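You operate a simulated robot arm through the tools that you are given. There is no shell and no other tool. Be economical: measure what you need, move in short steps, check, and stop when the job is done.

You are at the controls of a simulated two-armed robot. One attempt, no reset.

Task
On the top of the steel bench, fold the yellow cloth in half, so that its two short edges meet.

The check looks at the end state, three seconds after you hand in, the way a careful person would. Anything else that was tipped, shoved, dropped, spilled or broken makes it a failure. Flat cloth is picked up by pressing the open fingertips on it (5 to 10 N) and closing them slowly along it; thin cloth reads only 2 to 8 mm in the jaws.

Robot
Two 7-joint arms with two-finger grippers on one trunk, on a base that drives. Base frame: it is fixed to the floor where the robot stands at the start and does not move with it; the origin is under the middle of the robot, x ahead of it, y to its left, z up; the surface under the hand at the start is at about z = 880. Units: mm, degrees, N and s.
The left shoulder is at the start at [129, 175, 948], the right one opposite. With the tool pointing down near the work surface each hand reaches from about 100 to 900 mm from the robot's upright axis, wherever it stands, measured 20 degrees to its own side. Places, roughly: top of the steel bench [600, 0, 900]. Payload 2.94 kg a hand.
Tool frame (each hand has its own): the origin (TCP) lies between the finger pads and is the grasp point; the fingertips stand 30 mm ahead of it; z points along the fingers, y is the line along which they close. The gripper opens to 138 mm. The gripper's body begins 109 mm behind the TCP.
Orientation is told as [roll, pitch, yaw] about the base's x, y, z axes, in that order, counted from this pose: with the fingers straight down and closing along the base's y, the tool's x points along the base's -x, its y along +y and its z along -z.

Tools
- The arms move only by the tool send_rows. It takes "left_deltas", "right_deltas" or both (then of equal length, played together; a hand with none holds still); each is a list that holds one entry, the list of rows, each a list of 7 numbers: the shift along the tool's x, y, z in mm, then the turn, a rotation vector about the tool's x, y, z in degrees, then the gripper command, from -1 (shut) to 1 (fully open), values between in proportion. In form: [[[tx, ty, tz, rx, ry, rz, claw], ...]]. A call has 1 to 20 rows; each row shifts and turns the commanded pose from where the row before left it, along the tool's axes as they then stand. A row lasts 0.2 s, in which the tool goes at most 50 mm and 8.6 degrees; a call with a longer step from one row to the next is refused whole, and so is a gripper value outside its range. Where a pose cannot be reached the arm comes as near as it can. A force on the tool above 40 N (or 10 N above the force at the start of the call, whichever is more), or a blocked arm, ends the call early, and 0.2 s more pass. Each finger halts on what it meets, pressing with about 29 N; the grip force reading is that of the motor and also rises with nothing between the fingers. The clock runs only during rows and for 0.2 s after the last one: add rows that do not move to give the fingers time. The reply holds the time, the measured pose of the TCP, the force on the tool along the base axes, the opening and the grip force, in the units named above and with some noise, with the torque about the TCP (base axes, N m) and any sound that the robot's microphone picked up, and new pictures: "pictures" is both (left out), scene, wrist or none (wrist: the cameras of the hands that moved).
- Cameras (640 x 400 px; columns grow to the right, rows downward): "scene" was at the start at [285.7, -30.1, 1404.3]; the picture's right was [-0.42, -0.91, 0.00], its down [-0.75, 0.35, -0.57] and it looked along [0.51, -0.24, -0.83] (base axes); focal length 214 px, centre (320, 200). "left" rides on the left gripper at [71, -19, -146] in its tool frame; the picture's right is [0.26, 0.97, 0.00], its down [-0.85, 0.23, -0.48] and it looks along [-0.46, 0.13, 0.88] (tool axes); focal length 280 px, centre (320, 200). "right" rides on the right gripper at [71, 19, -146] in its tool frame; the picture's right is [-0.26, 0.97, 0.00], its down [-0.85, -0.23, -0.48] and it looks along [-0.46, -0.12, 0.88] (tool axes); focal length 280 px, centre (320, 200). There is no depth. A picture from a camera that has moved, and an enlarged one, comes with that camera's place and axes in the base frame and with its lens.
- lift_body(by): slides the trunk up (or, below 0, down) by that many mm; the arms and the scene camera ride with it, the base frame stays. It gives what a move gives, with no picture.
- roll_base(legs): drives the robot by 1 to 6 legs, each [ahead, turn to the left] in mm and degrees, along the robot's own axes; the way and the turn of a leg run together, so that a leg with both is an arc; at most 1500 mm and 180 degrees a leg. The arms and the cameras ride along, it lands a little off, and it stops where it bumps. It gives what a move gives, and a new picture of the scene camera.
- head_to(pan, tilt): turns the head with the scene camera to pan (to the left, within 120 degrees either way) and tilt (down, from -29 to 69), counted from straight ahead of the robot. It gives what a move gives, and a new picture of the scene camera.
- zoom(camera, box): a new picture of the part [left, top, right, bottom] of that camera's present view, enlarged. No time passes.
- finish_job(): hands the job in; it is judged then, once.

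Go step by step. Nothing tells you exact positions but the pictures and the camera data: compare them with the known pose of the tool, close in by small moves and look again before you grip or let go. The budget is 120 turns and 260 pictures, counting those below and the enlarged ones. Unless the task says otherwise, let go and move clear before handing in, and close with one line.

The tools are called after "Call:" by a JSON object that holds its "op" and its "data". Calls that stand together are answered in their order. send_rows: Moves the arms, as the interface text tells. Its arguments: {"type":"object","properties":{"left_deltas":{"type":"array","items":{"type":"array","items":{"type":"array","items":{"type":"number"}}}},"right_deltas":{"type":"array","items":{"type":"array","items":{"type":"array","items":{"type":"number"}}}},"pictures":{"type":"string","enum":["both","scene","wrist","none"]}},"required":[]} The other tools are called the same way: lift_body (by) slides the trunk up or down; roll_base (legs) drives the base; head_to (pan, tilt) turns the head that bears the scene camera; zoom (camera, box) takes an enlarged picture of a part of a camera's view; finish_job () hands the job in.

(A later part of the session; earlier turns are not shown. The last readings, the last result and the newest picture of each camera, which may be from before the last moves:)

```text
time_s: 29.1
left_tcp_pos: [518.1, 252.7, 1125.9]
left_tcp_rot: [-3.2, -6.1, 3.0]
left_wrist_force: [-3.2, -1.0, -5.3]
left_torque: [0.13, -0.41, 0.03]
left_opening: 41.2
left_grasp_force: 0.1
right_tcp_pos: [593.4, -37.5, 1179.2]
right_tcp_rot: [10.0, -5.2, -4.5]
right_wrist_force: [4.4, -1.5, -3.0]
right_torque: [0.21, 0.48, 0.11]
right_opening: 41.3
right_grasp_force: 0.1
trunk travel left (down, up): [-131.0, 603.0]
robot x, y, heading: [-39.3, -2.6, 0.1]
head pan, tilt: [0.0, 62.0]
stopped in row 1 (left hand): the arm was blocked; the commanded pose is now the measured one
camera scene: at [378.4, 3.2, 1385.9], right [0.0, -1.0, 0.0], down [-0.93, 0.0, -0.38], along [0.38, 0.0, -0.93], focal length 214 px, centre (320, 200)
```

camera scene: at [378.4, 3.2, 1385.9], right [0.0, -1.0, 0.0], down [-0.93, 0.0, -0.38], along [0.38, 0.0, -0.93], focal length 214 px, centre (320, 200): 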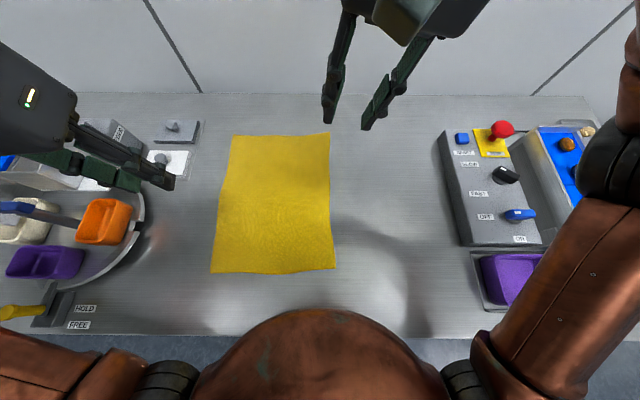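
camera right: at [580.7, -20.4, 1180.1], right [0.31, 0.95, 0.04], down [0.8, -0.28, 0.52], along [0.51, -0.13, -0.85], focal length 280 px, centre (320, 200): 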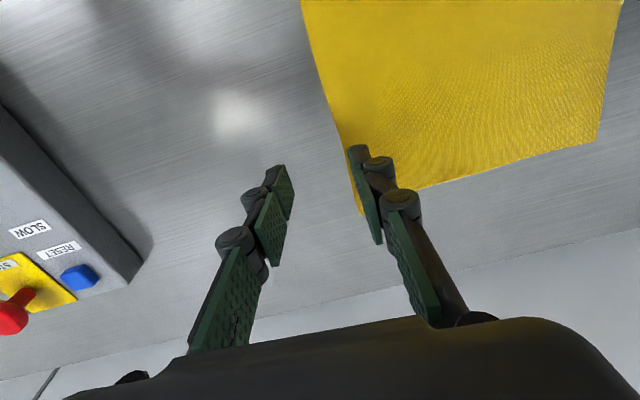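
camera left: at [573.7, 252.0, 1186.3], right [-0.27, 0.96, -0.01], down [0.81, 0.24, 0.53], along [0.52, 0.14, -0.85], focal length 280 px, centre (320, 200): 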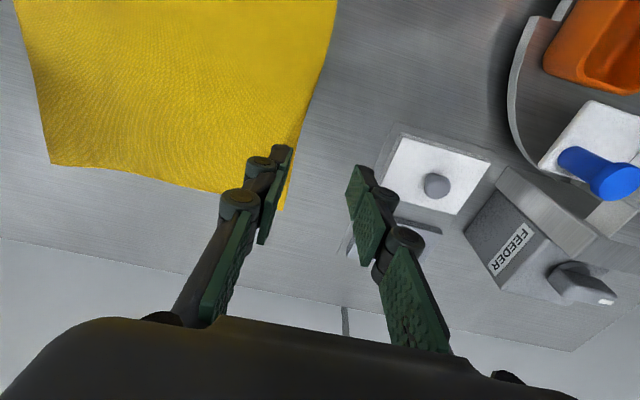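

The body rocks about the floor, leaning about 6° when the hands are high and far. I'll let it calm down with null moves before raising the trunk.

Call:
{"op": "head_to", "data": {"pan": 0, "tilt": 62}}

Call:
{"op": "head_to", "data": {"pan": 0, "tilt": 62}}

Call:
{"op": "head_to", "data": {"pan": 0, "tilt": 62}}

Call:
{"op": "head_to", "data": {"pan": 0, "tilt": 62}}

```text
time_s: 29.7
left_tcp_pos: [441.6, 249.7, 1152.4]
left_tcp_rot: [-3.4, -10.4, 2.6]
left_wrist_force: [3.3, 0.5, 1.7]
left_torque: [-0.02, 0.44, -0.02]
left_opening: 41.4
left_grasp_force: 0.1
right_tcp_pos: [500.6, -33.5, 1198.7]
right_tcp_rot: [8.5, -9.9, -3.9]
right_wrist_force: [0.1, 1.1, -1.3]
right_torque: [-0.07, 0.01, 0.03]
right_opening: 41.4
right_grasp_force: 0.0
trunk travel left (down, up): [-131.0, 603.0]
robot x, y, heading: [-43.8, 0.8, 0.2]
head pan, tilt: [0.0, 62.0]
camera scene: at [257.2, 0.8, 1401.8], right [0.0, -1.0, 0.0], down [-0.89, 0.0, -0.46], along [0.46, 0.0, -0.89], focal length 214 px, centre (320, 200)
```

scene: 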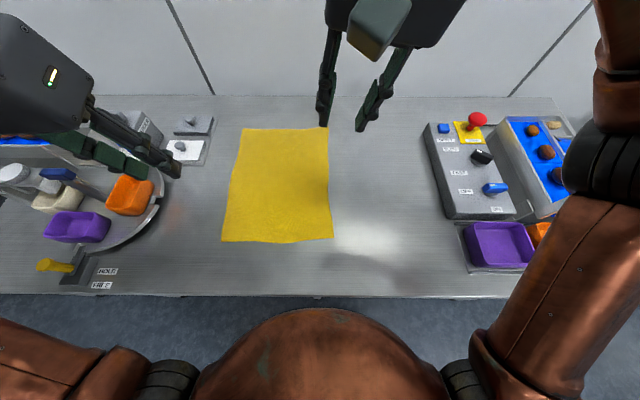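

```text
time_s: 30.3
left_tcp_pos: [509.2, 248.1, 1134.2]
left_tcp_rot: [-3.6, -6.6, 2.4]
left_wrist_force: [-2.3, -0.4, -0.2]
left_torque: [0.01, -0.24, 0.05]
left_opening: 41.4
left_grasp_force: 0.2
right_tcp_pos: [570.1, -28.1, 1174.5]
right_tcp_rot: [8.2, -6.4, -3.5]
right_wrist_force: [-2.3, 0.6, -0.3]
right_torque: [0.04, -0.2, -0.03]
right_opening: 41.4
right_grasp_force: 0.0
trunk travel left (down, up): [-131.0, 603.0]
robot x, y, heading: [-41.5, 1.4, 0.3]
head pan, tilt: [0.0, 62.0]
camera scene: at [309.5, 1.9, 1395.9], right [0.0, -1.0, 0.0], down [-0.91, 0.0, -0.42], along [0.42, 0.0, -0.91], focal length 214 px, centre (320, 200)
```

scene: 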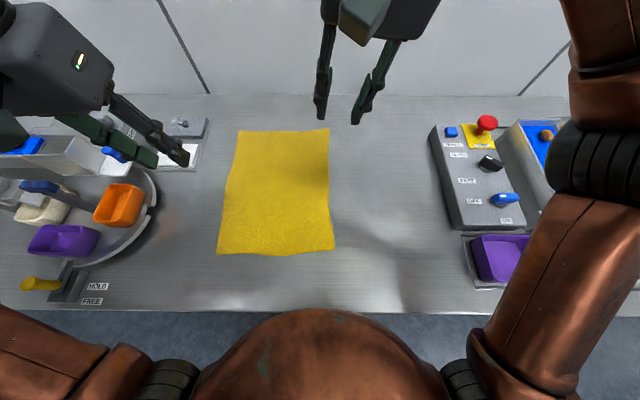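

```text
time_s: 30.9
left_tcp_pos: [484.2, 253.3, 1140.4]
left_tcp_rot: [-3.9, -8.2, 3.6]
left_wrist_force: [-0.8, 1.0, 0.6]
left_torque: [-0.03, 0.01, -0.02]
left_opening: 41.5
left_grasp_force: 0.0
right_tcp_pos: [561.3, -41.3, 1199.7]
right_tcp_rot: [11.3, -7.1, -4.1]
right_wrist_force: [0.4, 0.1, -0.3]
right_torque: [0.04, 0.03, 0.01]
right_opening: 41.2
right_grasp_force: 0.1
trunk travel left (down, up): [-131.0, 603.0]
robot x, y, heading: [-40.5, 2.8, 0.3]
head pan, tilt: [0.0, 62.0]
camera scene: at [348.8, 1.7, 1390.4], right [0.0, -1.0, 0.0], down [-0.92, 0.0, -0.4], along [0.4, 0.0, -0.92], focal length 214 px, centre (320, 200)
```

scene: 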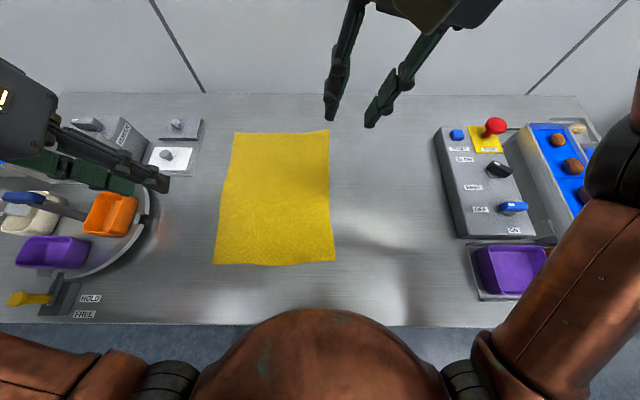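

```text
time_s: 31.5
left_tcp_pos: [447.3, 248.9, 1155.3]
left_tcp_rot: [-3.6, -10.0, 2.7]
left_wrist_force: [2.7, 0.7, 0.9]
left_torque: [-0.04, 0.35, -0.07]
left_opening: 41.5
left_grasp_force: 0.0
right_tcp_pos: [504.4, -28.9, 1196.0]
right_tcp_rot: [8.2, -9.7, -3.3]
right_wrist_force: [2.9, 0.1, 1.4]
right_torque: [-0.03, 0.39, 0.04]
right_opening: 41.4
right_grasp_force: 0.1
trunk travel left (down, up): [-131.0, 603.0]
robot x, y, heading: [-41.0, 2.4, -0.0]
head pan, tilt: [0.0, 62.0]
camera scene: at [241.6, 2.3, 1403.2], right [0.0, -1.0, 0.0], down [-0.88, 0.0, -0.47], along [0.47, 0.0, -0.88], focal length 214 px, centre (320, 200)
```

scene: 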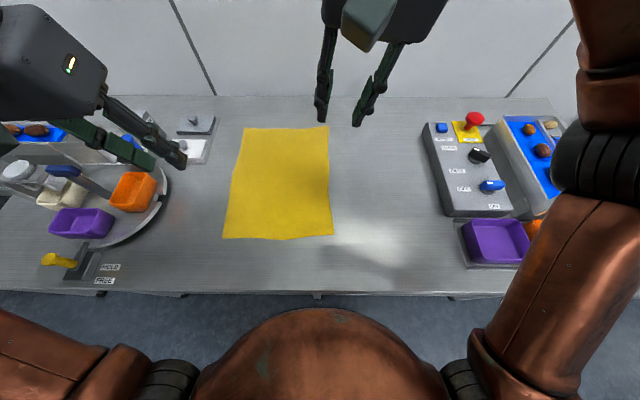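

The rocking is slowly dying out. I'll spend more time on long head sweeps so it can settle completely.

Call:
{"op": "head_to", "data": {"pan": 110, "tilt": 40}}

Call:
{"op": "head_to", "data": {"pan": -110, "tilt": 40}}

Call:
{"op": "head_to", "data": {"pan": 0, "tilt": 62}}

```text
time_s: 33.4
left_tcp_pos: [492.8, 248.0, 1140.0]
left_tcp_rot: [-3.8, -7.3, 2.6]
left_wrist_force: [-0.2, -0.4, -0.3]
left_torque: [0.05, 0.03, 0.03]
left_opening: 41.5
left_grasp_force: 0.1
right_tcp_pos: [553.5, -28.9, 1178.2]
right_tcp_rot: [8.3, -7.1, -3.6]
right_wrist_force: [-0.4, 0.5, -0.9]
right_torque: [-0.02, 0.02, -0.01]
right_opening: 41.1
right_grasp_force: 0.0
trunk travel left (down, up): [-131.0, 603.0]
robot x, y, heading: [-39.7, 1.7, 0.1]
head pan, tilt: [110.0, 40.0]
camera scene: at [165.8, 81.1, 1431.4], right [0.94, 0.35, -0.01], down [0.21, -0.6, -0.77], along [-0.27, 0.72, -0.64], focal length 214 px, centre (320, 200)
```

scene: 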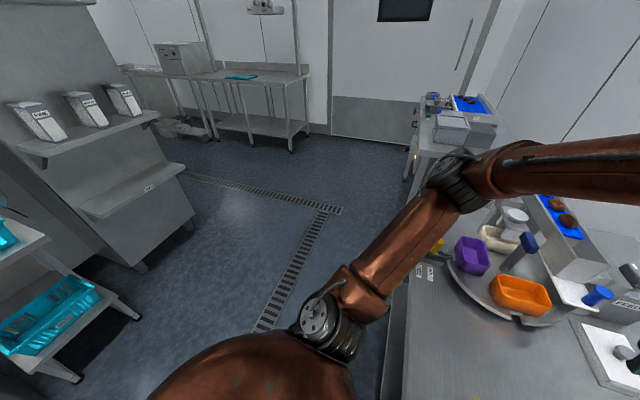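

```text
time_s: 36.5
left_tcp_pos: [467.1, 247.5, 1149.7]
left_tcp_rot: [-3.8, -8.7, 2.5]
left_wrist_force: [0.5, -1.0, 1.9]
left_torque: [-0.02, -0.08, 0.01]
left_opening: 41.2
left_grasp_force: 0.0
right_tcp_pos: [526.7, -29.2, 1191.8]
right_tcp_rot: [8.5, -8.5, -3.4]
right_wrist_force: [0.0, 0.6, 1.1]
right_torque: [-0.01, -0.06, 0.01]
right_opening: 41.5
right_grasp_force: 0.0
trunk travel left (down, up): [-131.0, 603.0]
robot x, y, heading: [-38.0, 1.9, 0.3]
head pan, tilt: [-110.0, 40.0]
camera scene: at [139.5, -79.0, 1433.6], right [-0.94, 0.34, 0.0], down [0.22, 0.6, -0.77], along [-0.26, -0.72, -0.64], focal length 214 px, centre (320, 200)
```

scene: 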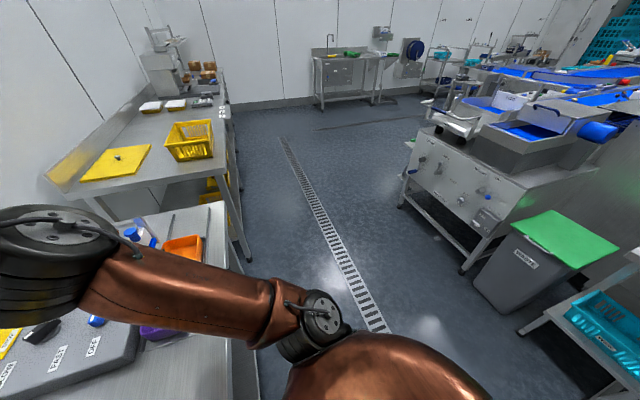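

```text
time_s: 38.4
left_tcp_pos: [478.2, 247.0, 1144.2]
left_tcp_rot: [-3.9, -8.1, 2.5]
left_wrist_force: [0.8, 0.2, -0.9]
left_torque: [-0.02, 0.01, 0.01]
left_opening: 41.5
left_grasp_force: 0.1
right_tcp_pos: [538.6, -28.7, 1186.3]
right_tcp_rot: [8.4, -7.7, -3.4]
right_wrist_force: [-0.7, -0.4, -0.1]
right_torque: [0.02, 0.0, -0.01]
right_opening: 41.2
right_grasp_force: 0.0
trunk travel left (down, up): [-131.0, 603.0]
robot x, y, heading: [-41.0, 2.5, 0.4]
head pan, tilt: [0.0, 62.0]
camera scene: at [237.7, 1.1, 1403.7], right [0.0, -1.0, 0.0], down [-0.88, 0.0, -0.47], along [0.47, 0.0, -0.88], focal length 214 px, centre (320, 200)
```

scene: 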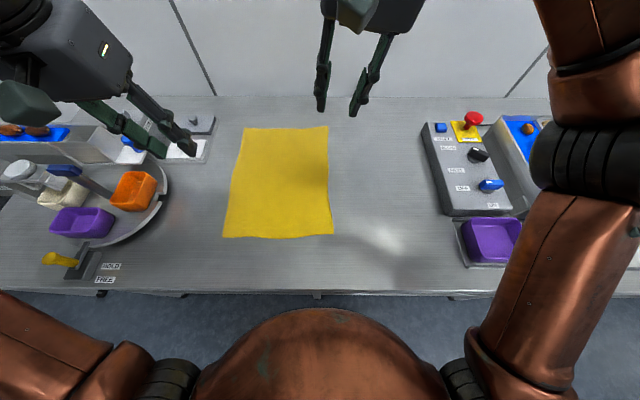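

The body is upright again and stable with the hands back. I'll test balance by extending only the right arm while drawing the left back, watching the camera position for any lean.

Call:
{"op": "send_rows", "data": {"right_deltas": [[[-1, 0, 1, 0.2, 0.2, -0.1, -0.4], [-2, 1, 3, 0.4, 0.4, -0.2, -0.4], [-3, 1, 5, 0.5, 0.5, -0.2, -0.4], [-4, 1, 7, 0.5, 0.5, -0.2, -0.4], [-5, 1, 8, 0.5, 0.5, -0.2, -0.4], [-5, 1, 8, 0.5, 0.5, -0.2, -0.4], [-5, 1, 8, 0.5, 0.5, -0.2, -0.4], [-5, 1, 8, 0.5, 0.5, -0.2, -0.4], [-5, 1, 8, 0.5, 0.5, -0.2, -0.4], [-5, 1, 8, 0.5, 0.5, -0.2, -0.4], [-5, 1, 8, 0.5, 0.5, -0.2, -0.4], [-5, 1, 8, 0.5, 0.5, -0.2, -0.4], [-5, 1, 8, 0.5, 0.5, -0.2, -0.4], [-5, 1, 8, 0.5, 0.5, -0.2, -0.4], [-4, 1, 7, 0.5, 0.5, -0.2, -0.4], [-3, 1, 5, 0.5, 0.4, -0.2, -0.4], [-2, 0, 3, 0.4, 0.3, -0.1, -0.4], [-1, 0, 1, 0.2, 0.2, -0.1, -0.4], [0, 0, 0, 0, 0, 0, -0.4], [0, 0, 0, 0, 0, 0, -0.4]]], "left_deltas": [[[1, 0, 0, 0, 0.2, 0, -0.4], [2, 0, 0, -0.2, 0.4, 0.1, -0.4], [3, 0, 0, -0.2, 0.5, 0.2, -0.4], [4, 0, 0, -0.2, 0.5, 0.2, -0.4], [5, 0, 0, -0.2, 0.5, 0.2, -0.4], [5, 0, 0, -0.3, 0.5, 0.2, -0.4], [5, 0, 0, -0.3, 0.5, 0.2, -0.4], [5, 0, 0, -0.3, 0.5, 0.2, -0.4], [5, 0, 0, -0.3, 0.5, 0.2, -0.4], [5, 0, 0, -0.3, 0.5, 0.2, -0.4], [5, 0, 0, -0.3, 0.5, 0.2, -0.4], [5, 0, 0, -0.3, 0.5, 0.2, -0.4], [5, 0, 0, -0.3, 0.5, 0.2, -0.4], [5, 0, 0, -0.3, 0.5, 0, -0.4], [4, 0, 0, -0.2, 0.5, 0, -0.4], [3, 0, 0, -0.1, 0.5, 0, -0.4], [2, 0, 0, 0, 0.5, 0, -0.4], [1, 0, 0, 0, 0.3, 0, -0.4], [0, 0, 0, 0, 0, 0, -0.4], [0, 0, 0, 0, 0, 0, -0.4]]], "pictures": "scene"}}

```text
time_s: 42.6
left_tcp_pos: [410.1, 246.6, 1139.6]
left_tcp_rot: [0.2, 0.3, 0.0]
left_wrist_force: [-0.1, 0.1, 0.7]
left_torque: [-0.02, 0.0, -0.02]
left_opening: 41.5
left_grasp_force: 0.0
right_tcp_pos: [617.7, -6.7, 1079.8]
right_tcp_rot: [0.0, -0.1, 0.3]
right_wrist_force: [0.2, 0.3, 0.6]
right_torque: [0.04, -0.03, 0.01]
right_opening: 41.5
right_grasp_force: 0.0
trunk travel left (down, up): [-131.0, 603.0]
robot x, y, heading: [-42.7, 2.6, 0.4]
head pan, tilt: [0.0, 62.0]
camera scene: at [238.2, 1.5, 1403.5], right [0.0, -1.0, 0.0], down [-0.88, 0.0, -0.47], along [0.47, 0.0, -0.88], focal length 214 px, centre (320, 200)
```

scene: 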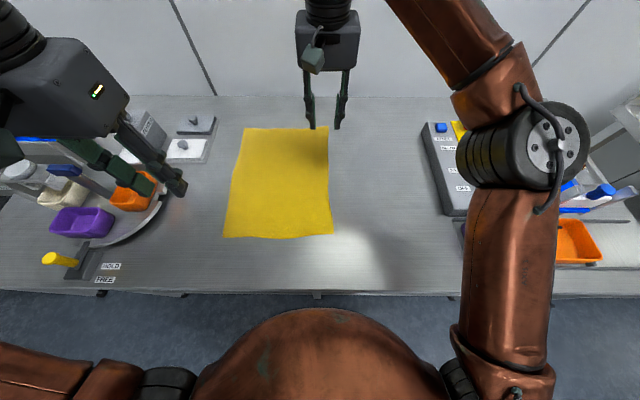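

No lean at all this time, so balance is the issue. I'll extend the right hand further to above the far-right corner, left hand staying back.

Call:
{"op": "send_rows", "data": {"right_deltas": [[[-1, 0, 1, 0, 0, 0, -0.4], [-3, 0, 2, 0, 0, 0, -0.4], [-5, 1, 4, 0, 0, 0, -0.4], [-7, 1, 5, 0, 0, 0, -0.4], [-8, 1, 6, 0, 0, 0, -0.4], [-8, 1, 6, 0, 0, 0, -0.4], [-8, 1, 6, 0, 0, 0, -0.4], [-8, 1, 6, 0, 0, 0, -0.4], [-8, 1, 6, 0, 0, 0, -0.4], [-8, 1, 6, 0, 0, 0, -0.4], [-8, 1, 6, 0, 0, 0, -0.4], [-8, 1, 6, 0, 0, 0, -0.4], [-8, 1, 6, 0, 0, 0, -0.4], [-8, 1, 6, 0, 0, 0, -0.4], [-7, 1, 5, 0, 0, 0, -0.4], [-5, 0, 4, 0, 0, 0, -0.4], [-3, 0, 2, 0, 0, 0, -0.4], [-1, 0, 1, 0, 0, 0, -0.4], [0, 0, 0, 0, 0, 0, -0.4], [0, 0, 0, 0, 0, 0, -0.4]]], "pictures": "both"}}

```text
time_s: 46.8
left_tcp_pos: [410.3, 247.6, 1140.1]
left_tcp_rot: [0.1, 0.2, 0.0]
left_wrist_force: [-0.4, -0.3, 0.1]
left_torque: [-0.03, -0.02, 0.0]
left_opening: 41.3
left_grasp_force: 0.0
right_tcp_pos: [730.1, 7.2, 996.1]
right_tcp_rot: [-0.2, -0.1, 0.4]
right_wrist_force: [-0.2, 0.0, -0.9]
right_torque: [0.01, 0.02, 0.01]
right_opening: 41.3
right_grasp_force: 0.0
trunk travel left (down, up): [-131.0, 603.0]
robot x, y, heading: [-41.9, -1.5, 0.6]
head pan, tilt: [0.0, 62.0]
camera scene: at [238.3, 1.7, 1403.5], right [0.0, -1.0, 0.0], down [-0.88, 0.0, -0.47], along [0.47, 0.0, -0.88], focal length 214 px, centre (320, 200)
camera right: at [657.9, 24.8, 1141.8], right [0.26, 0.97, 0.0], down [0.85, -0.22, 0.48], along [0.46, -0.12, -0.88], focal length 280 px, centre (320, 200)
```

scene: 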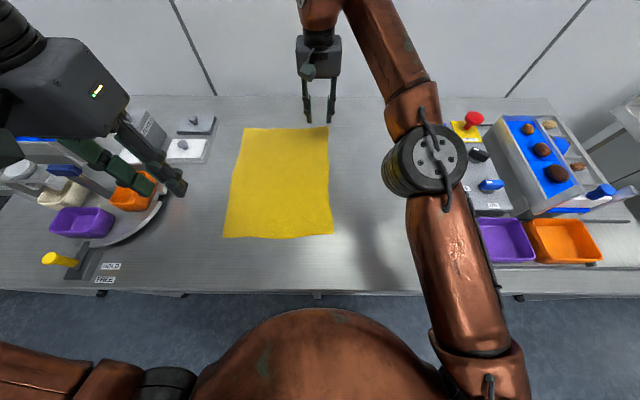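
right: 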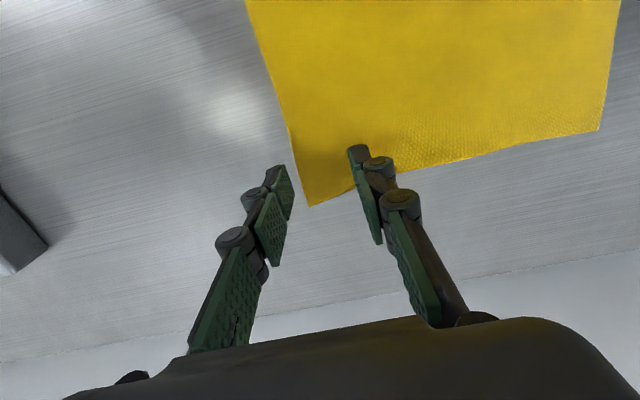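

Right arm alone reaches with no lean. Now I'll carefully bring the left forward in a modest step to find the balance limit.

Call:
{"op": "send_rows", "data": {"left_deltas": [[[-1, 0, 1, 0, 0, 0, -0.4], [-3, 0, 2, 0, 0, 0, -0.4], [-5, 0, 2, 0, 0, 0, -0.4], [-6, 0, 2, 0, 0, 0, -0.4], [-6, 0, 2, 0, 0, 0, -0.4], [-6, 0, 2, 0, 0, 0, -0.4], [-6, 0, 2, 0, 0, 0, -0.4], [-6, 0, 2, 0, 0, 0, -0.4], [-6, 0, 2, 0, 0, 0, -0.4], [-6, 0, 2, 0, 0, 0, -0.4], [-6, 0, 2, 0, 0, 0, -0.4], [-6, 0, 2, 0, 0, 0, -0.4], [-6, 0, 2, 0, 0, 0, -0.4], [-6, 0, 2, 0, 0, 0, -0.4], [-5, 0, 2, 0, 0, 0, -0.4], [-3, 0, 1, 0, 0, 0, -0.4], [-1, 0, 1, 0, 0, 0, -0.4], [0, 0, 0, 0, 0, 0, -0.4], [0, 0, 0, 0, 0, 0, -0.4]]], "pictures": "scene"}}

```text
time_s: 50.8
left_tcp_pos: [495.0, 246.7, 1108.1]
left_tcp_rot: [0.2, 0.4, -0.1]
left_wrist_force: [-0.5, 0.1, 0.4]
left_torque: [-0.01, 0.0, 0.01]
left_opening: 41.6
left_grasp_force: 0.0
right_tcp_pos: [733.4, 7.8, 996.9]
right_tcp_rot: [-0.1, 0.1, 0.4]
right_wrist_force: [-0.4, 0.0, 0.6]
right_torque: [-0.02, -0.03, 0.03]
right_opening: 41.5
right_grasp_force: 0.1
trunk travel left (down, up): [-131.0, 603.0]
robot x, y, heading: [-38.3, 1.3, 0.3]
head pan, tilt: [0.0, 62.0]
camera scene: at [247.0, 1.7, 1402.8], right [0.0, -1.0, 0.0], down [-0.89, 0.0, -0.46], along [0.46, 0.0, -0.89], focal length 214 px, centre (320, 200)
```

scene: 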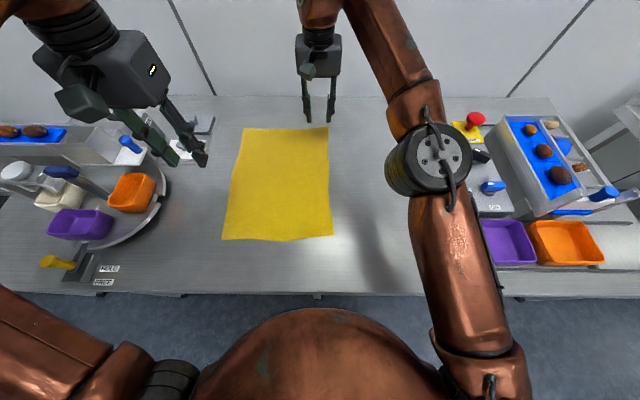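

Lean starts right here (camera x 238→247), so the robot tips when both hands are far out. I'll draw both hands back, then raise the trunk so the chest clears the bench, and drive closer.

Call:
{"op": "send_rows", "data": {"right_deltas": [[[1, 0, -1, 0, 0, 0, -0.4], [3, 0, -2, 0, 0, 0, -0.4], [5, 0, -3, 0, 0, 0, -0.4], [8, 0, -4, 0, 0, 0, -0.4], [10, -1, -4, 0, 0, 0, -0.4], [11, -1, -4, 0, 0, 0, -0.4], [11, -1, -4, 0, 0, 0, -0.4], [11, -1, -4, 0, 0, 0, -0.4], [11, -1, -4, 0, 0, 0, -0.4], [11, -1, -4, 0, 0, 0, -0.4], [11, -1, -4, 0, 0, 0, -0.4], [11, -1, -4, 0, 0, 0, -0.4], [11, -1, -4, 0, 0, 0, -0.4], [11, -1, -4, 0, 0, 0, -0.4], [11, -1, -4, 0, 0, 0, -0.4], [10, -1, -4, 0, 0, 0, -0.4], [8, 0, -3, 0, 0, 0, -0.4], [5, 0, -2, 0, 0, 0, -0.4], [3, 0, 0, 0, 0, 0, -0.4], [1, 0, 0, 0, 0, 0, -0.4]]], "left_deltas": [[[1, 0, 0, 0, 0, 0, -0.4], [3, 0, 0, 0, 0, 0, -0.4], [5, 0, 0, 0, 0, 0, -0.4], [6, 0, 0, 0, 0, 0, -0.4], [6, 0, 0, 0, 0, 0, -0.4], [6, 0, 0, 0, 0, 0, -0.4], [6, 0, 0, 0, 0, 0, -0.4], [6, 0, 0, 0, 0, 0, -0.4], [6, 0, 0, 0, 0, 0, -0.4], [6, 0, 0, 0, 0, 0, -0.4], [6, 0, 0, 0, 0, 0, -0.4], [6, 0, 0, 0, 0, 0, -0.4], [6, 0, 0, 0, 0, 0, -0.4], [6, 0, 0, 0, 0, 0, -0.4], [6, 0, 0, 0, 0, 0, -0.4], [6, 0, 0, 0, 0, 0, -0.4], [5, 0, 0, 0, 0, 0, -0.4], [3, 0, 0, 0, 0, 0, -0.4], [1, 0, 0, 0, 0, 0, -0.4], [0, 0, 0, 0, 0, 0, -0.4]]], "pictures": "none"}}

Call:
{"op": "send_rows", "data": {"right_deltas": [[[1, 0, -1, 0, 0, 0, -0.4], [3, 0, -2, 0, 0, 0, -0.4], [5, 0, -3, 0, 0, 0, -0.4], [8, 0, -4, 0, 0, 0, -0.4], [10, 0, -4, 0, 0, 0, -0.4], [11, 0, -4, 0, 0, 0, -0.4], [11, 0, -4, 0, 0, 0, -0.4], [11, 0, -4, 0, 0, 0, -0.4], [11, 0, -4, 0, 0, 0, -0.4], [11, 0, -4, 0, 0, 0, -0.4], [8, 0, -4, 0, 0, 0, -0.4], [5, 0, -3, 0, 0, 0, -0.4], [3, 0, -2, 0, 0, 0, -0.4], [1, 0, -1, 0, 0, 0, -0.4], [0, 0, 0, 0, 0, 0, -0.4], [0, 0, 0, 0, 0, 0, -0.4]]], "pictures": "none"}}

Call:
{"op": "lift_body", "data": {"by": 40}}

```text
time_s: 55.0
left_tcp_pos: [397.6, 246.7, 1109.5]
left_tcp_rot: [0.2, 0.2, 0.0]
left_wrist_force: [0.1, 0.1, 0.0]
left_torque: [0.01, 0.01, 0.02]
left_opening: 41.5
left_grasp_force: 0.0
right_tcp_pos: [564.9, -5.8, 1060.0]
right_tcp_rot: [0.0, -0.1, 0.3]
right_wrist_force: [0.7, 0.6, -0.2]
right_torque: [-0.04, 0.0, -0.01]
right_opening: 41.3
right_grasp_force: 0.0
trunk travel left (down, up): [-131.0, 603.0]
robot x, y, heading: [-43.5, -0.6, 0.3]
head pan, tilt: [0.0, 62.0]
```

```text
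time_s: 58.4
left_tcp_pos: [397.7, 245.9, 1108.8]
left_tcp_rot: [0.3, 0.2, 0.0]
left_wrist_force: [0.0, -0.7, 0.8]
left_torque: [-0.02, 0.02, -0.01]
left_opening: 41.2
left_grasp_force: 0.0
right_tcp_pos: [466.5, -7.7, 1103.2]
right_tcp_rot: [-0.1, -0.2, 0.4]
right_wrist_force: [-0.4, 0.2, 1.5]
right_torque: [0.0, 0.01, -0.03]
right_opening: 41.5
right_grasp_force: 0.0
trunk travel left (down, up): [-131.0, 603.0]
robot x, y, heading: [-39.1, -0.1, 0.5]
head pan, tilt: [0.0, 62.0]
```

```text
time_s: 59.2
left_tcp_pos: [397.9, 247.1, 1147.5]
left_tcp_rot: [0.2, 0.3, 0.0]
left_wrist_force: [-0.5, 0.7, -0.1]
left_torque: [0.0, 0.04, -0.01]
left_opening: 41.5
left_grasp_force: 0.0
right_tcp_pos: [467.6, -7.4, 1141.1]
right_tcp_rot: [0.0, 0.1, 0.5]
right_wrist_force: [0.0, -0.3, 0.1]
right_torque: [-0.01, 0.07, 0.01]
right_opening: 41.6
right_grasp_force: 0.1
trunk travel left (down, up): [-171.0, 563.0]
robot x, y, heading: [-39.8, 3.8, 0.5]
head pan, tilt: [0.0, 62.0]
```

The lift works from rest. I'll raise further and then creep the base forward.

Call:
{"op": "lift_body", "data": {"by": 160}}

Call:
{"op": "roll_base", "data": {"legs": [[20, 0], [20, 0]]}}

```text
time_s: 61.1
left_tcp_pos: [398.1, 247.0, 1307.3]
left_tcp_rot: [0.2, 0.2, 0.0]
left_wrist_force: [-1.1, 0.1, 0.0]
left_torque: [-0.02, 0.0, 0.0]
left_opening: 41.6
left_grasp_force: 0.0
right_tcp_pos: [467.5, -7.3, 1300.9]
right_tcp_rot: [0.0, 0.0, 0.4]
right_wrist_force: [-0.1, -0.3, 0.0]
right_torque: [0.01, 0.03, -0.01]
right_opening: 41.5
right_grasp_force: 0.0
trunk travel left (down, up): [-331.0, 403.0]
robot x, y, heading: [-42.1, -0.0, 0.4]
head pan, tilt: [0.0, 62.0]
```

```text
time_s: 62.3
left_tcp_pos: [431.2, 247.2, 1310.9]
left_tcp_rot: [0.1, -0.2, -0.1]
left_wrist_force: [-1.0, 0.0, 0.5]
left_torque: [-0.02, -0.09, -0.03]
left_opening: 41.1
left_grasp_force: 0.0
right_tcp_pos: [501.4, -7.5, 1306.8]
right_tcp_rot: [0.0, -0.4, 0.5]
right_wrist_force: [-0.2, -0.1, 0.9]
right_torque: [0.0, -0.08, 0.01]
right_opening: 41.5
right_grasp_force: 0.1
trunk travel left (down, up): [-331.0, 403.0]
robot x, y, heading: [-3.2, 0.7, 0.2]
head pan, tilt: [0.0, 62.0]
camera scene: at [116.9, 0.8, 1617.1], right [0.0, -1.0, 0.0], down [-0.88, 0.0, -0.47], along [0.47, 0.0, -0.88], focal length 214 px, centre (320, 200)
```

scene: 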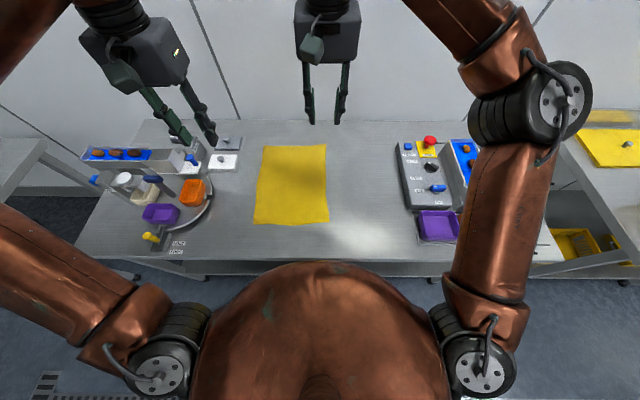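

Raising the trunk also carried the chest back, which helps balance. I'll creep the base forward more and check for bumps.

Call:
{"op": "roll_base", "data": {"legs": [[25, 0], [25, 0], [25, 0]]}}

```text
time_s: 63.9
left_tcp_pos: [491.9, 247.5, 1309.5]
left_tcp_rot: [0.2, 0.3, -0.2]
left_wrist_force: [0.1, -0.3, 0.1]
left_torque: [-0.05, 0.04, 0.01]
left_opening: 41.3
left_grasp_force: 0.0
right_tcp_pos: [561.0, -8.3, 1303.5]
right_tcp_rot: [-0.1, -0.1, 0.2]
right_wrist_force: [0.9, 0.7, -1.2]
right_torque: [0.0, 0.04, -0.03]
right_opening: 41.6
right_grasp_force: 0.1
trunk travel left (down, up): [-331.0, 403.0]
robot x, y, heading: [51.8, 0.2, 0.3]
head pan, tilt: [0.0, 62.0]
stopped in leg 3: the robot was blocked; the commanded pose is now the measured one
camera scene: at [177.6, 1.2, 1616.6], right [0.0, -1.0, 0.0], down [-0.88, 0.0, -0.47], along [0.47, 0.0, -0.88], focal length 214 px, centre (320, 200)
```

scene: 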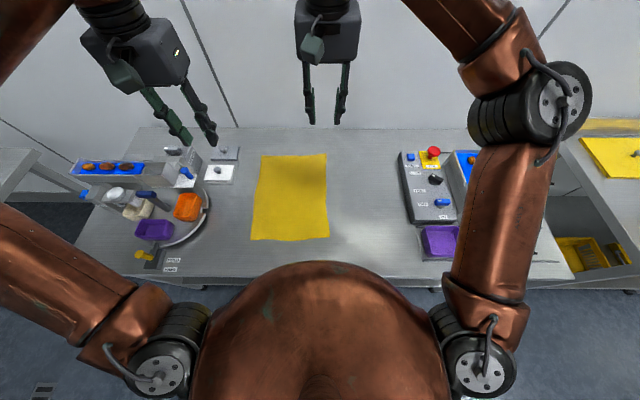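

The base bumped at x≈52, which is close enough. Now extend both hands forward and down gently, watching for lean.

Call:
{"op": "send_rows", "data": {"right_deltas": [[[-1, 0, 1, 0, 0, 0, -0.4], [-3, 0, 4, 0, 0, 0, -0.4], [-5, 1, 7, 0, 0, 0, -0.4], [-6, 1, 10, 0, 0, 0, -0.4], [-7, 1, 12, 0, 0, 0, -0.4], [-7, 1, 12, 0, 0, 0, -0.4], [-7, 1, 12, 0, 0, 0, -0.4], [-7, 1, 12, 0, 0, 0, -0.4], [-7, 1, 12, 0, 0, 0, -0.4], [-7, 1, 12, 0, 0, 0, -0.4], [-7, 1, 12, 0, 0, 0, -0.4], [-7, 1, 12, 0, 0, 0, -0.4], [-7, 1, 12, 0, 0, 0, -0.4], [-7, 1, 12, 0, 0, 0, -0.4], [-6, 1, 10, 0, 0, 0, -0.4], [-5, 0, 7, 0, 0, 0, -0.4], [-3, 0, 4, 0, 0, 0, -0.4], [-1, 0, 1, 0, 0, 0, -0.4], [0, 0, 0, 0, 0, 0, -0.4], [0, 0, 0, 0, 0, 0, -0.4]]], "left_deltas": [[[-1, 0, 1, 0, 0, 0, -0.4], [-3, 0, 4, 0, 0, 0, -0.4], [-5, 0, 7, 0, 0, 0, -0.4], [-7, 0, 10, 0, 0, 0, -0.4], [-9, -1, 12, 0, 0, 0, -0.4], [-9, -1, 12, 0, 0, 0, -0.4], [-9, -1, 12, 0, 0, 0, -0.4], [-9, -1, 12, 0, 0, 0, -0.4], [-9, -1, 12, 0, 0, 0, -0.4], [-9, -1, 12, 0, 0, 0, -0.4], [-9, -1, 12, 0, 0, 0, -0.4], [-9, -1, 12, 0, 0, 0, -0.4], [-9, -1, 12, 0, 0, 0, -0.4], [-9, -1, 12, 0, 0, 0, -0.4], [-7, 0, 10, 0, 0, 0, -0.4], [-5, 0, 7, 0, 0, 0, -0.4], [-3, 0, 4, 0, 0, 0, -0.4], [-1, 0, 1, 0, 0, 0, -0.4], [0, 0, 0, 0, 0, 0, -0.4], [0, 0, 0, 0, 0, 0, -0.4]]], "pictures": "scene"}}

```text
time_s: 68.1
left_tcp_pos: [611.9, 237.4, 1145.3]
left_tcp_rot: [0.3, 0.1, -0.1]
left_wrist_force: [-0.7, 0.0, -0.3]
left_torque: [-0.04, -0.01, 0.0]
left_opening: 41.5
left_grasp_force: 0.0
right_tcp_pos: [660.9, 5.7, 1140.0]
right_tcp_rot: [0.0, -0.2, 0.3]
right_wrist_force: [0.4, 0.3, 0.0]
right_torque: [-0.01, -0.02, -0.01]
right_opening: 41.2
right_grasp_force: 0.0
trunk travel left (down, up): [-331.0, 403.0]
robot x, y, heading: [53.0, 3.5, 0.2]
head pan, tilt: [0.0, 62.0]
camera scene: at [176.6, 1.0, 1616.8], right [0.0, -1.0, 0.0], down [-0.88, 0.0, -0.47], along [0.47, 0.0, -0.88], focal length 214 px, centre (320, 200)
```

scene: 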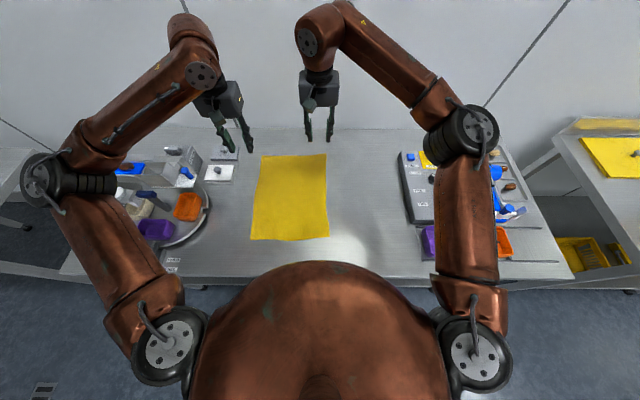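

No lean. Continue to above the far corners.

Call:
{"op": "send_rows", "data": {"right_deltas": [[[-1, 0, 1, 0, 0, 0, -0.4], [-3, 0, 4, 0, 0, 0, -0.4], [-5, 0, 7, 0, 0, 0, -0.4], [-7, 0, 10, 0, 0, 0, -0.4], [-8, 0, 12, 0, 0, 0, -0.4], [-8, 0, 12, 0, 0, 0, -0.4], [-8, 0, 12, 0, 0, 0, -0.4], [-8, 0, 12, 0, 0, 0, -0.4], [-8, 0, 12, 0, 0, 0, -0.4], [-8, 0, 12, 0, 0, 0, -0.4], [-8, 0, 12, 0, 0, 0, -0.4], [-8, 0, 12, 0, 0, 0, -0.4], [-8, 0, 12, 0, 0, 0, -0.4], [-8, 0, 12, 0, 0, 0, -0.4], [-7, 0, 12, 0, 0, 0, -0.4], [-5, 0, 10, 0, 0, 0, -0.4], [-3, 0, 7, 0, 0, 0, -0.4], [-1, 0, 4, 0, 0, 0, -0.4], [0, 0, 1, 0, 0, 0, -0.4], [0, 0, 0, 0, 0, 0, -0.4]]], "left_deltas": [[[-1, 0, 1, 0, 0, 0, -0.4], [-4, 0, 4, 0, 0, 0, -0.4], [-7, 0, 7, 0, 0, 0, -0.4], [-9, 0, 10, 0, 0, 0, -0.4], [-10, -1, 12, 0, 0, 0, -0.4], [-10, -1, 12, 0, 0, 0, -0.4], [-10, -1, 12, 0, 0, 0, -0.4], [-10, -1, 12, 0, 0, 0, -0.4], [-10, -1, 12, 0, 0, 0, -0.4], [-10, -1, 12, 0, 0, 0, -0.4], [-10, -1, 12, 0, 0, 0, -0.4], [-10, -1, 12, 0, 0, 0, -0.4], [-10, 0, 12, 0, 0, 0, -0.4], [-10, 0, 12, 0, 0, 0, -0.4], [-9, 0, 12, 0, 0, 0, -0.4], [-7, 0, 10, 0, 0, 0, -0.4], [-4, 0, 7, 0, 0, 0, -0.4], [-1, 0, 4, 0, 0, 0, -0.4], [0, 0, 1, 0, 0, 0, -0.4], [0, 0, 0, 0, 0, 0, -0.4]]]}}

```text
time_s: 72.3
left_tcp_pos: [754.3, 230.9, 968.8]
left_tcp_rot: [0.1, 0.0, -0.2]
left_wrist_force: [-0.8, 0.0, 0.2]
left_torque: [0.01, 0.02, -0.01]
left_opening: 41.5
left_grasp_force: 0.0
right_tcp_pos: [773.3, 5.9, 963.9]
right_tcp_rot: [0.0, -0.1, 0.2]
right_wrist_force: [-0.2, 0.2, 0.4]
right_torque: [-0.04, 0.0, -0.02]
right_opening: 41.2
right_grasp_force: 0.1
trunk travel left (down, up): [-331.0, 403.0]
robot x, y, heading: [53.7, 0.4, 0.3]
head pan, tilt: [0.0, 62.0]
camera scene: at [176.7, 1.0, 1616.8], right [0.0, -1.0, 0.0], down [-0.88, 0.0, -0.47], along [0.47, 0.0, -0.88], focal length 214 px, centre (320, 200)
camera right: at [700.9, 24.9, 1110.2], right [0.26, 0.97, 0.0], down [0.85, -0.23, 0.48], along [0.46, -0.12, -0.88], focal length 280 px, centre (320, 200)
camera left: at [685.3, 210.6, 1114.7], right [-0.26, 0.97, 0.0], down [0.85, 0.23, 0.48], along [0.46, 0.13, -0.88], focal length 280 px, centre (320, 200)
```

scene: 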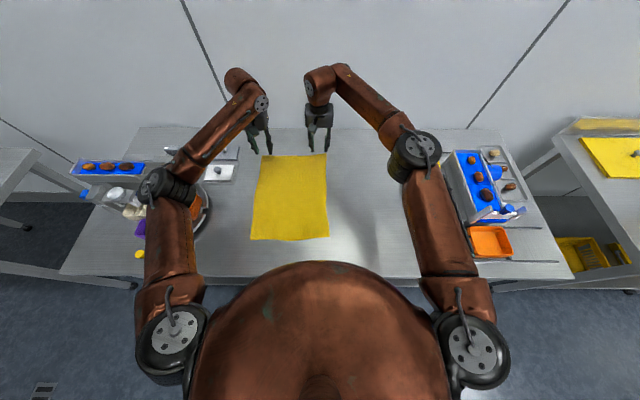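
right: 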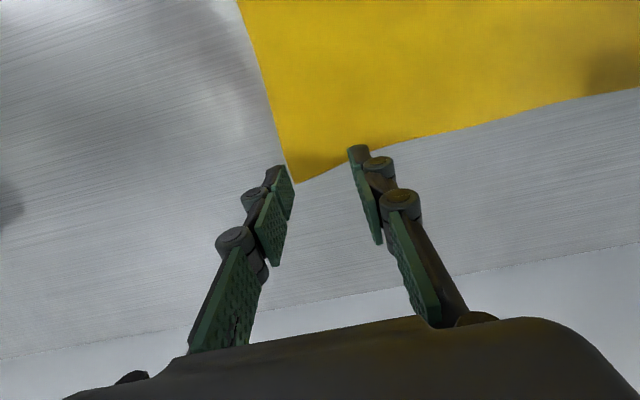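
left: 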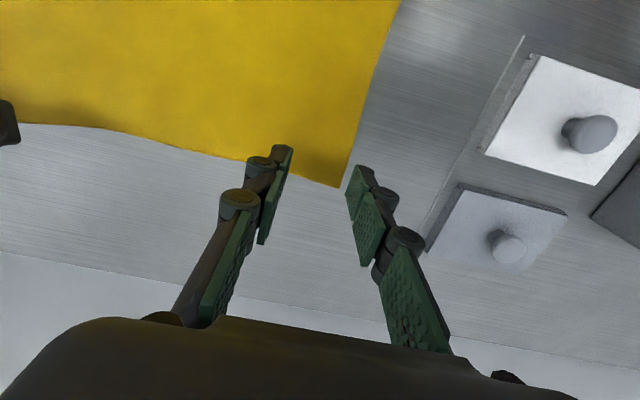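

Everything is stable and both hands sit above the far corners: right corner ≈[799,-24], left ≈[790,260]. I'll align just inside the far edge and go down to a few mm above the cloth.

Call:
{"op": "send_rows", "data": {"right_deltas": [[[-1, 0, 1, 0, 0, 0, -0.4], [-2, 1, 3, 0, 0, 0, -0.4], [-2, 1, 4, 0, 0, 0, -0.4], [-2, 1, 5, 0, 0, 0, -0.4], [-2, 1, 6, 0, 0, 0, -0.4], [-2, 0, 6, 0, 0, 0, -0.4], [0, 0, 6, 0, 0, 0, -0.4], [0, 0, 6, 0, 0, 0, -0.4], [0, 0, 5, 0, 0, 0, -0.4], [0, 0, 3, 0, 0, 0, -0.4], [0, 0, 2, 0, 0, 0, -0.4], [0, 0, 1, 0, 0, 0, -0.4], [0, 0, 0, 0, 0, 0, -0.4], [0, 0, 0, 0, 0, 0, -0.4]]], "left_deltas": [[[-1, 0, 1, 0, 0, 0, -0.4], [-3, -1, 3, 0, 0, 0, -0.4], [-4, -1, 5, 0, 0, 0, -0.4], [-4, -1, 6, 0, 0, 0, -0.4], [-4, -1, 6, 0, 0, 0, -0.4], [-4, -1, 7, 0, 0, 0, -0.4], [-3, -1, 7, 0, 0, 0, -0.4], [-2, 0, 7, 0, 0, 0, -0.4], [0, 0, 5, 0, 0, 0, -0.4], [0, 0, 3, 0, 0, 0, -0.4], [0, 0, 2, 0, 0, 0, -0.4], [0, 0, 1, 0, 0, 0, -0.4], [0, 0, 0, 0, 0, 0, -0.4], [0, 0, 0, 0, 0, 0, -0.4]]], "pictures": "wrist"}}

```text
time_s: 75.3
left_tcp_pos: [780.3, 225.2, 914.9]
left_tcp_rot: [0.3, 0.0, -0.1]
left_wrist_force: [-0.7, -0.1, -0.1]
left_torque: [0.03, 0.04, -0.02]
left_opening: 41.6
left_grasp_force: 0.2
right_tcp_pos: [784.3, 10.8, 915.3]
right_tcp_rot: [0.0, -0.1, 0.3]
right_wrist_force: [-0.2, -0.4, 0.2]
right_torque: [-0.02, 0.0, -0.01]
right_opening: 41.5
right_grasp_force: 0.1
trunk travel left (down, up): [-331.0, 403.0]
robot x, y, heading: [52.7, -2.2, -0.1]
head pan, tilt: [0.0, 62.0]
camera right: at [712.3, 28.8, 1062.4], right [0.26, 0.97, 0.0], down [0.85, -0.23, 0.48], along [0.46, -0.12, -0.88], focal length 280 px, centre (320, 200)
camera left: at [710.4, 205.0, 1061.2], right [-0.26, 0.97, 0.0], down [0.85, 0.23, 0.48], along [0.46, 0.13, -0.88], focal length 280 px, centre (320, 200)
```

right: 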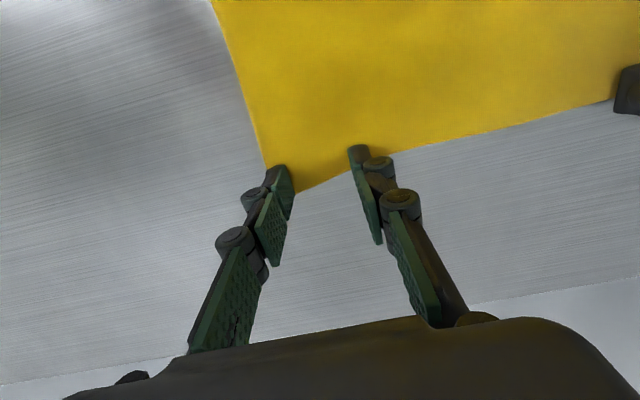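
left: 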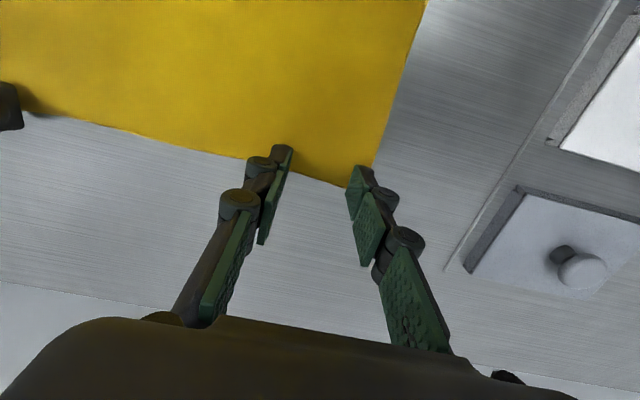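

The pads cover the edge but only just; I'll shift both about 6 mm inward and press down lightly.

Call:
{"op": "send_rows", "data": {"right_deltas": [[[2, 0, 0, 0, 0, 0, -0.4], [3, 0, 0, 0, 0, 0, -0.4], [1, 0, 1, 0, 0, 0, -0.4], [0, 0, 1, 0, 0, 0, -0.4], [0, 0, 1, 0, 0, 0, -0.4], [0, 0, 1, 0, 0, 0, -0.4], [0, 0, 1, 0, 0, 0, -0.4], [0, 0, 0, 0, 0, 0, -0.4], [0, 0, 0, 0, 0, 0, -0.4]]], "left_deltas": [[[2, 0, 0, 0, 0, 0, -0.4], [3, 0, 0, 0, 0, 0, -0.4], [1, 0, 1, 0, 0, 0, -0.4], [0, 0, 1, 0, 0, 0, -0.4], [0, 0, 1, 0, 0, 0, -0.4], [0, 0, 1, 0, 0, 0, -0.4], [0, 0, 1, 0, 0, 0, -0.4], [0, 0, 0, 0, 0, 0, -0.4], [0, 0, 0, 0, 0, 0, -0.4]]], "pictures": "none"}}

```text
time_s: 77.3
left_tcp_pos: [773.5, 224.3, 910.9]
left_tcp_rot: [0.3, 0.0, -0.2]
left_wrist_force: [-0.6, 0.5, 5.7]
left_torque: [-0.1, -0.04, -0.01]
left_opening: 41.4
left_grasp_force: 0.1
right_tcp_pos: [777.6, 10.0, 912.9]
right_tcp_rot: [0.1, -0.3, 0.4]
right_wrist_force: [0.1, 0.1, 0.8]
right_torque: [0.0, -0.01, 0.0]
right_opening: 41.5
right_grasp_force: 0.0
trunk travel left (down, up): [-331.0, 403.0]
robot x, y, heading: [58.4, 3.9, 0.1]
head pan, tilt: [0.0, 62.0]
```

Left presses with 5.7 N; the right is only just touching. Right down 2 mm more.

Call:
{"op": "send_rows", "data": {"right_deltas": [[[0, 0, 0.7, 0, 0, 0, -0.4], [0, 0, 0.7, 0, 0, 0, -0.4], [0, 0, 0.6, 0, 0, 0, -0.4], [0, 0, 0, 0, 0, 0, -0.4], [0, 0, 0, 0, 0, 0, -0.4]]], "pictures": "none"}}

```text
time_s: 78.5
left_tcp_pos: [771.2, 223.7, 912.3]
left_tcp_rot: [0.3, 0.0, -0.1]
left_wrist_force: [1.1, -0.1, 5.1]
left_torque: [-0.04, -0.04, 0.02]
left_opening: 41.1
left_grasp_force: 0.1
right_tcp_pos: [778.4, 10.8, 911.8]
right_tcp_rot: [-0.1, -0.3, 0.2]
right_wrist_force: [0.0, -0.8, 8.8]
right_torque: [-0.12, 0.01, 0.0]
right_opening: 41.7
right_grasp_force: 0.0
trunk travel left (down, up): [-331.0, 403.0]
robot x, y, heading: [54.5, 0.7, 0.1]
head pan, tilt: [0.0, 62.0]
```

Both press at 5–9 N. Now close slowly on the cloth.

Call:
{"op": "send_rows", "data": {"right_deltas": [[[0, 0, 0, 0, 0, 0, -0.44], [0, 0, 0, 0, 0, 0, -0.48], [0, 0, 0, 0, 0, 0, -0.52], [0, 0, 0, 0, 0, 0, -0.56], [0, 0, 0, 0, 0, 0, -0.6], [0, 0, 0, 0, 0, 0, -0.64], [0, 0, 0, 0, 0, 0, -0.68], [0, 0, 0, 0, 0, 0, -0.72], [0, 0, 0, 0, 0, 0, -0.76], [0, 0, 0, 0, 0, 0, -0.8], [0, 0, 0, 0, 0, 0, -0.84], [0, 0, 0, 0, 0, 0, -0.88], [0, 0, 0, 0, 0, 0, -0.92], [0, 0, 0, 0, 0, 0, -0.96], [0, 0, 0, 0, 0, 0, -1], [0, 0, 0, 0, 0, 0, -1], [0, 0, 0, 0, 0, 0, -1]]], "left_deltas": [[[0, 0, 0, 0, 0, 0, -0.44], [0, 0, 0, 0, 0, 0, -0.48], [0, 0, 0, 0, 0, 0, -0.52], [0, 0, 0, 0, 0, 0, -0.56], [0, 0, 0, 0, 0, 0, -0.6], [0, 0, 0, 0, 0, 0, -0.64], [0, 0, 0, 0, 0, 0, -0.68], [0, 0, 0, 0, 0, 0, -0.72], [0, 0, 0, 0, 0, 0, -0.76], [0, 0, 0, 0, 0, 0, -0.8], [0, 0, 0, 0, 0, 0, -0.84], [0, 0, 0, 0, 0, 0, -0.88], [0, 0, 0, 0, 0, 0, -0.92], [0, 0, 0, 0, 0, 0, -0.96], [0, 0, 0, 0, 0, 0, -1], [0, 0, 0, 0, 0, 0, -1], [0, 0, 0, 0, 0, 0, -1]]], "pictures": "both"}}

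```text
time_s: 82.1
left_tcp_pos: [772.3, 225.2, 910.6]
left_tcp_rot: [0.4, 0.1, -0.1]
left_wrist_force: [0.2, -0.1, -0.1]
left_torque: [-0.03, 0.01, 0.0]
left_opening: 0.1
left_grasp_force: 27.9
right_tcp_pos: [778.0, 11.3, 910.9]
right_tcp_rot: [0.0, -0.3, 0.3]
right_wrist_force: [-0.6, 0.5, -1.2]
right_torque: [-0.08, -0.02, 0.03]
right_opening: 5.9
right_grasp_force: 39.4
trunk travel left (down, up): [-331.0, 403.0]
robot x, y, heading: [52.1, -3.1, 0.2]
head pan, tilt: [0.0, 62.0]
camera scene: at [176.4, 1.1, 1616.8], right [0.0, -1.0, 0.0], down [-0.88, 0.0, -0.47], along [0.47, 0.0, -0.88], focal length 214 px, centre (320, 200)
camera right: at [706.2, 29.0, 1055.7], right [0.26, 0.97, 0.0], down [0.85, -0.23, 0.48], along [0.46, -0.12, -0.88], focal length 280 px, centre (320, 200)
camera left: at [703.8, 204.8, 1056.2], right [-0.26, 0.97, 0.0], down [0.85, 0.23, 0.48], along [0.46, 0.13, -0.88], focal length 280 px, centre (320, 200)
```

scene: 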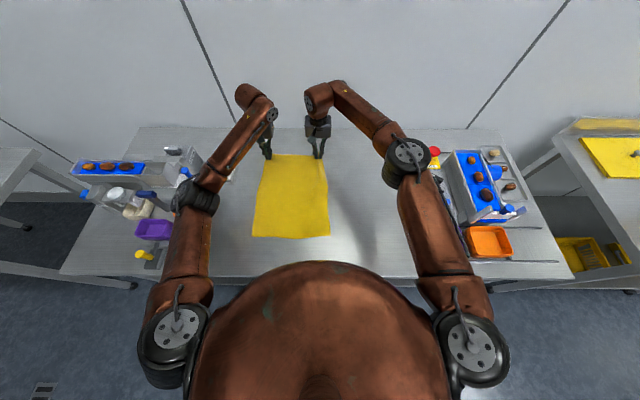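
right: 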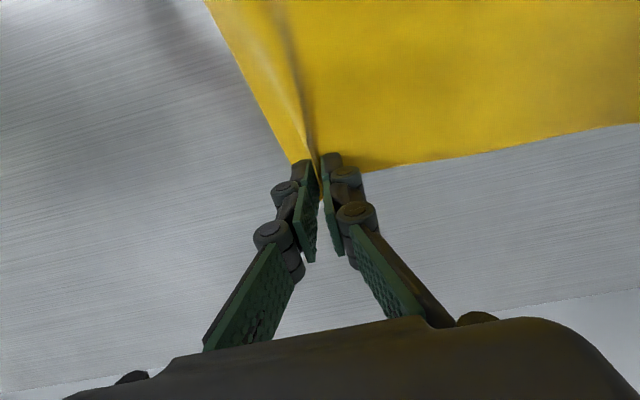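
left: 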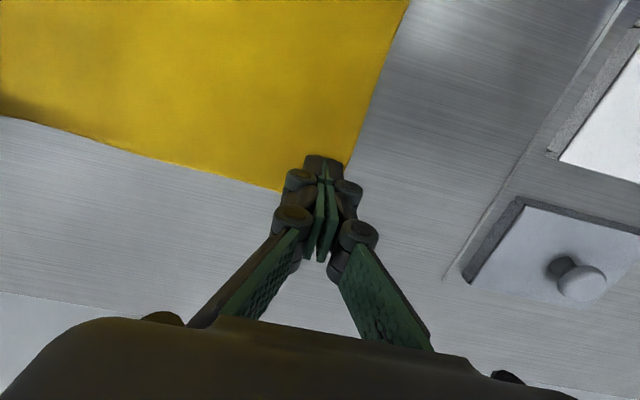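

The right jaw holds the cloth (5.9 mm) but the left closed empty. I'll lift the left slightly, reopen and press harder.

Call:
{"op": "send_rows", "data": {"left_deltas": [[[0, 0, -3, 0, 0, 0, -1], [0, 0, -3, 0, 0, 0, -0.8], [0, 0, 0, 0, 0, 0, -0.6], [0, 0, 0, 0, 0, 0, -0.4], [0, 0, 0, 0, 0, 0, -0.4], [0, 0, 0, 0, 0, 0, -0.4], [0, 0, 2, 0, 0, 0, -0.4], [0, 0, 2, 0, 0, 0, -0.4], [0, 0, 2, 0, 0, 0, -0.4], [0, 0, 1, 0, 0, 0, -0.4], [0, 0, 0.8, 0, 0, 0, -0.4], [0, 0, 0, 0, 0, 0, -0.4], [0, 0, 0, 0, 0, 0, -0.4]]], "pictures": "wrist"}}

```text
time_s: 84.9
left_tcp_pos: [774.1, 223.8, 910.5]
left_tcp_rot: [0.2, 0.0, -0.2]
left_wrist_force: [1.7, -2.4, 12.8]
left_torque: [-0.42, -0.08, 0.02]
left_opening: 43.1
left_grasp_force: 1.1
right_tcp_pos: [778.2, 10.9, 911.1]
right_tcp_rot: [0.1, -0.1, 0.3]
right_wrist_force: [-1.0, -0.8, -4.6]
right_torque: [-0.05, 0.11, -0.03]
right_opening: 0.5
right_grasp_force: 21.4
trunk travel left (down, up): [-331.0, 403.0]
robot x, y, heading: [53.0, -1.8, 0.2]
head pan, tilt: [0.0, 62.0]
camera left: at [703.4, 204.3, 1056.2], right [-0.26, 0.97, 0.0], down [0.85, 0.23, 0.48], along [0.46, 0.13, -0.88], focal length 280 px, centre (320, 200)
```

left: 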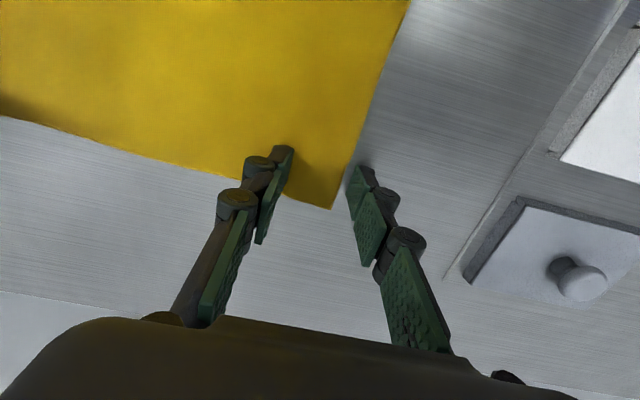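

The left corner has been drawn inward to about [800,239], and the right jaw may have slipped (0.5 mm). I'll look at the right before correcting.

Call:
{"op": "zoom", "data": {"camera": "right", "box": [200, 80, 440, 280]}}

```text
2.00 times, centred on (320, 180) of right
camera zoom: at [705.4, 28.4, 1056.0], right [0.26, 0.97, 0.0], down [0.85, -0.23, 0.48], along [0.46, -0.12, -0.88], focal length 561 px, centre (320, 240)
```

zoom: 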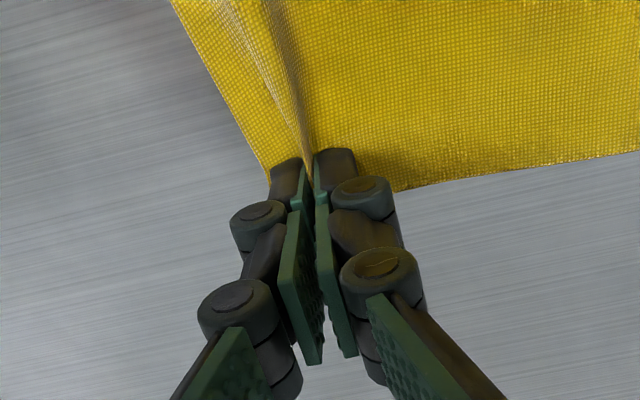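

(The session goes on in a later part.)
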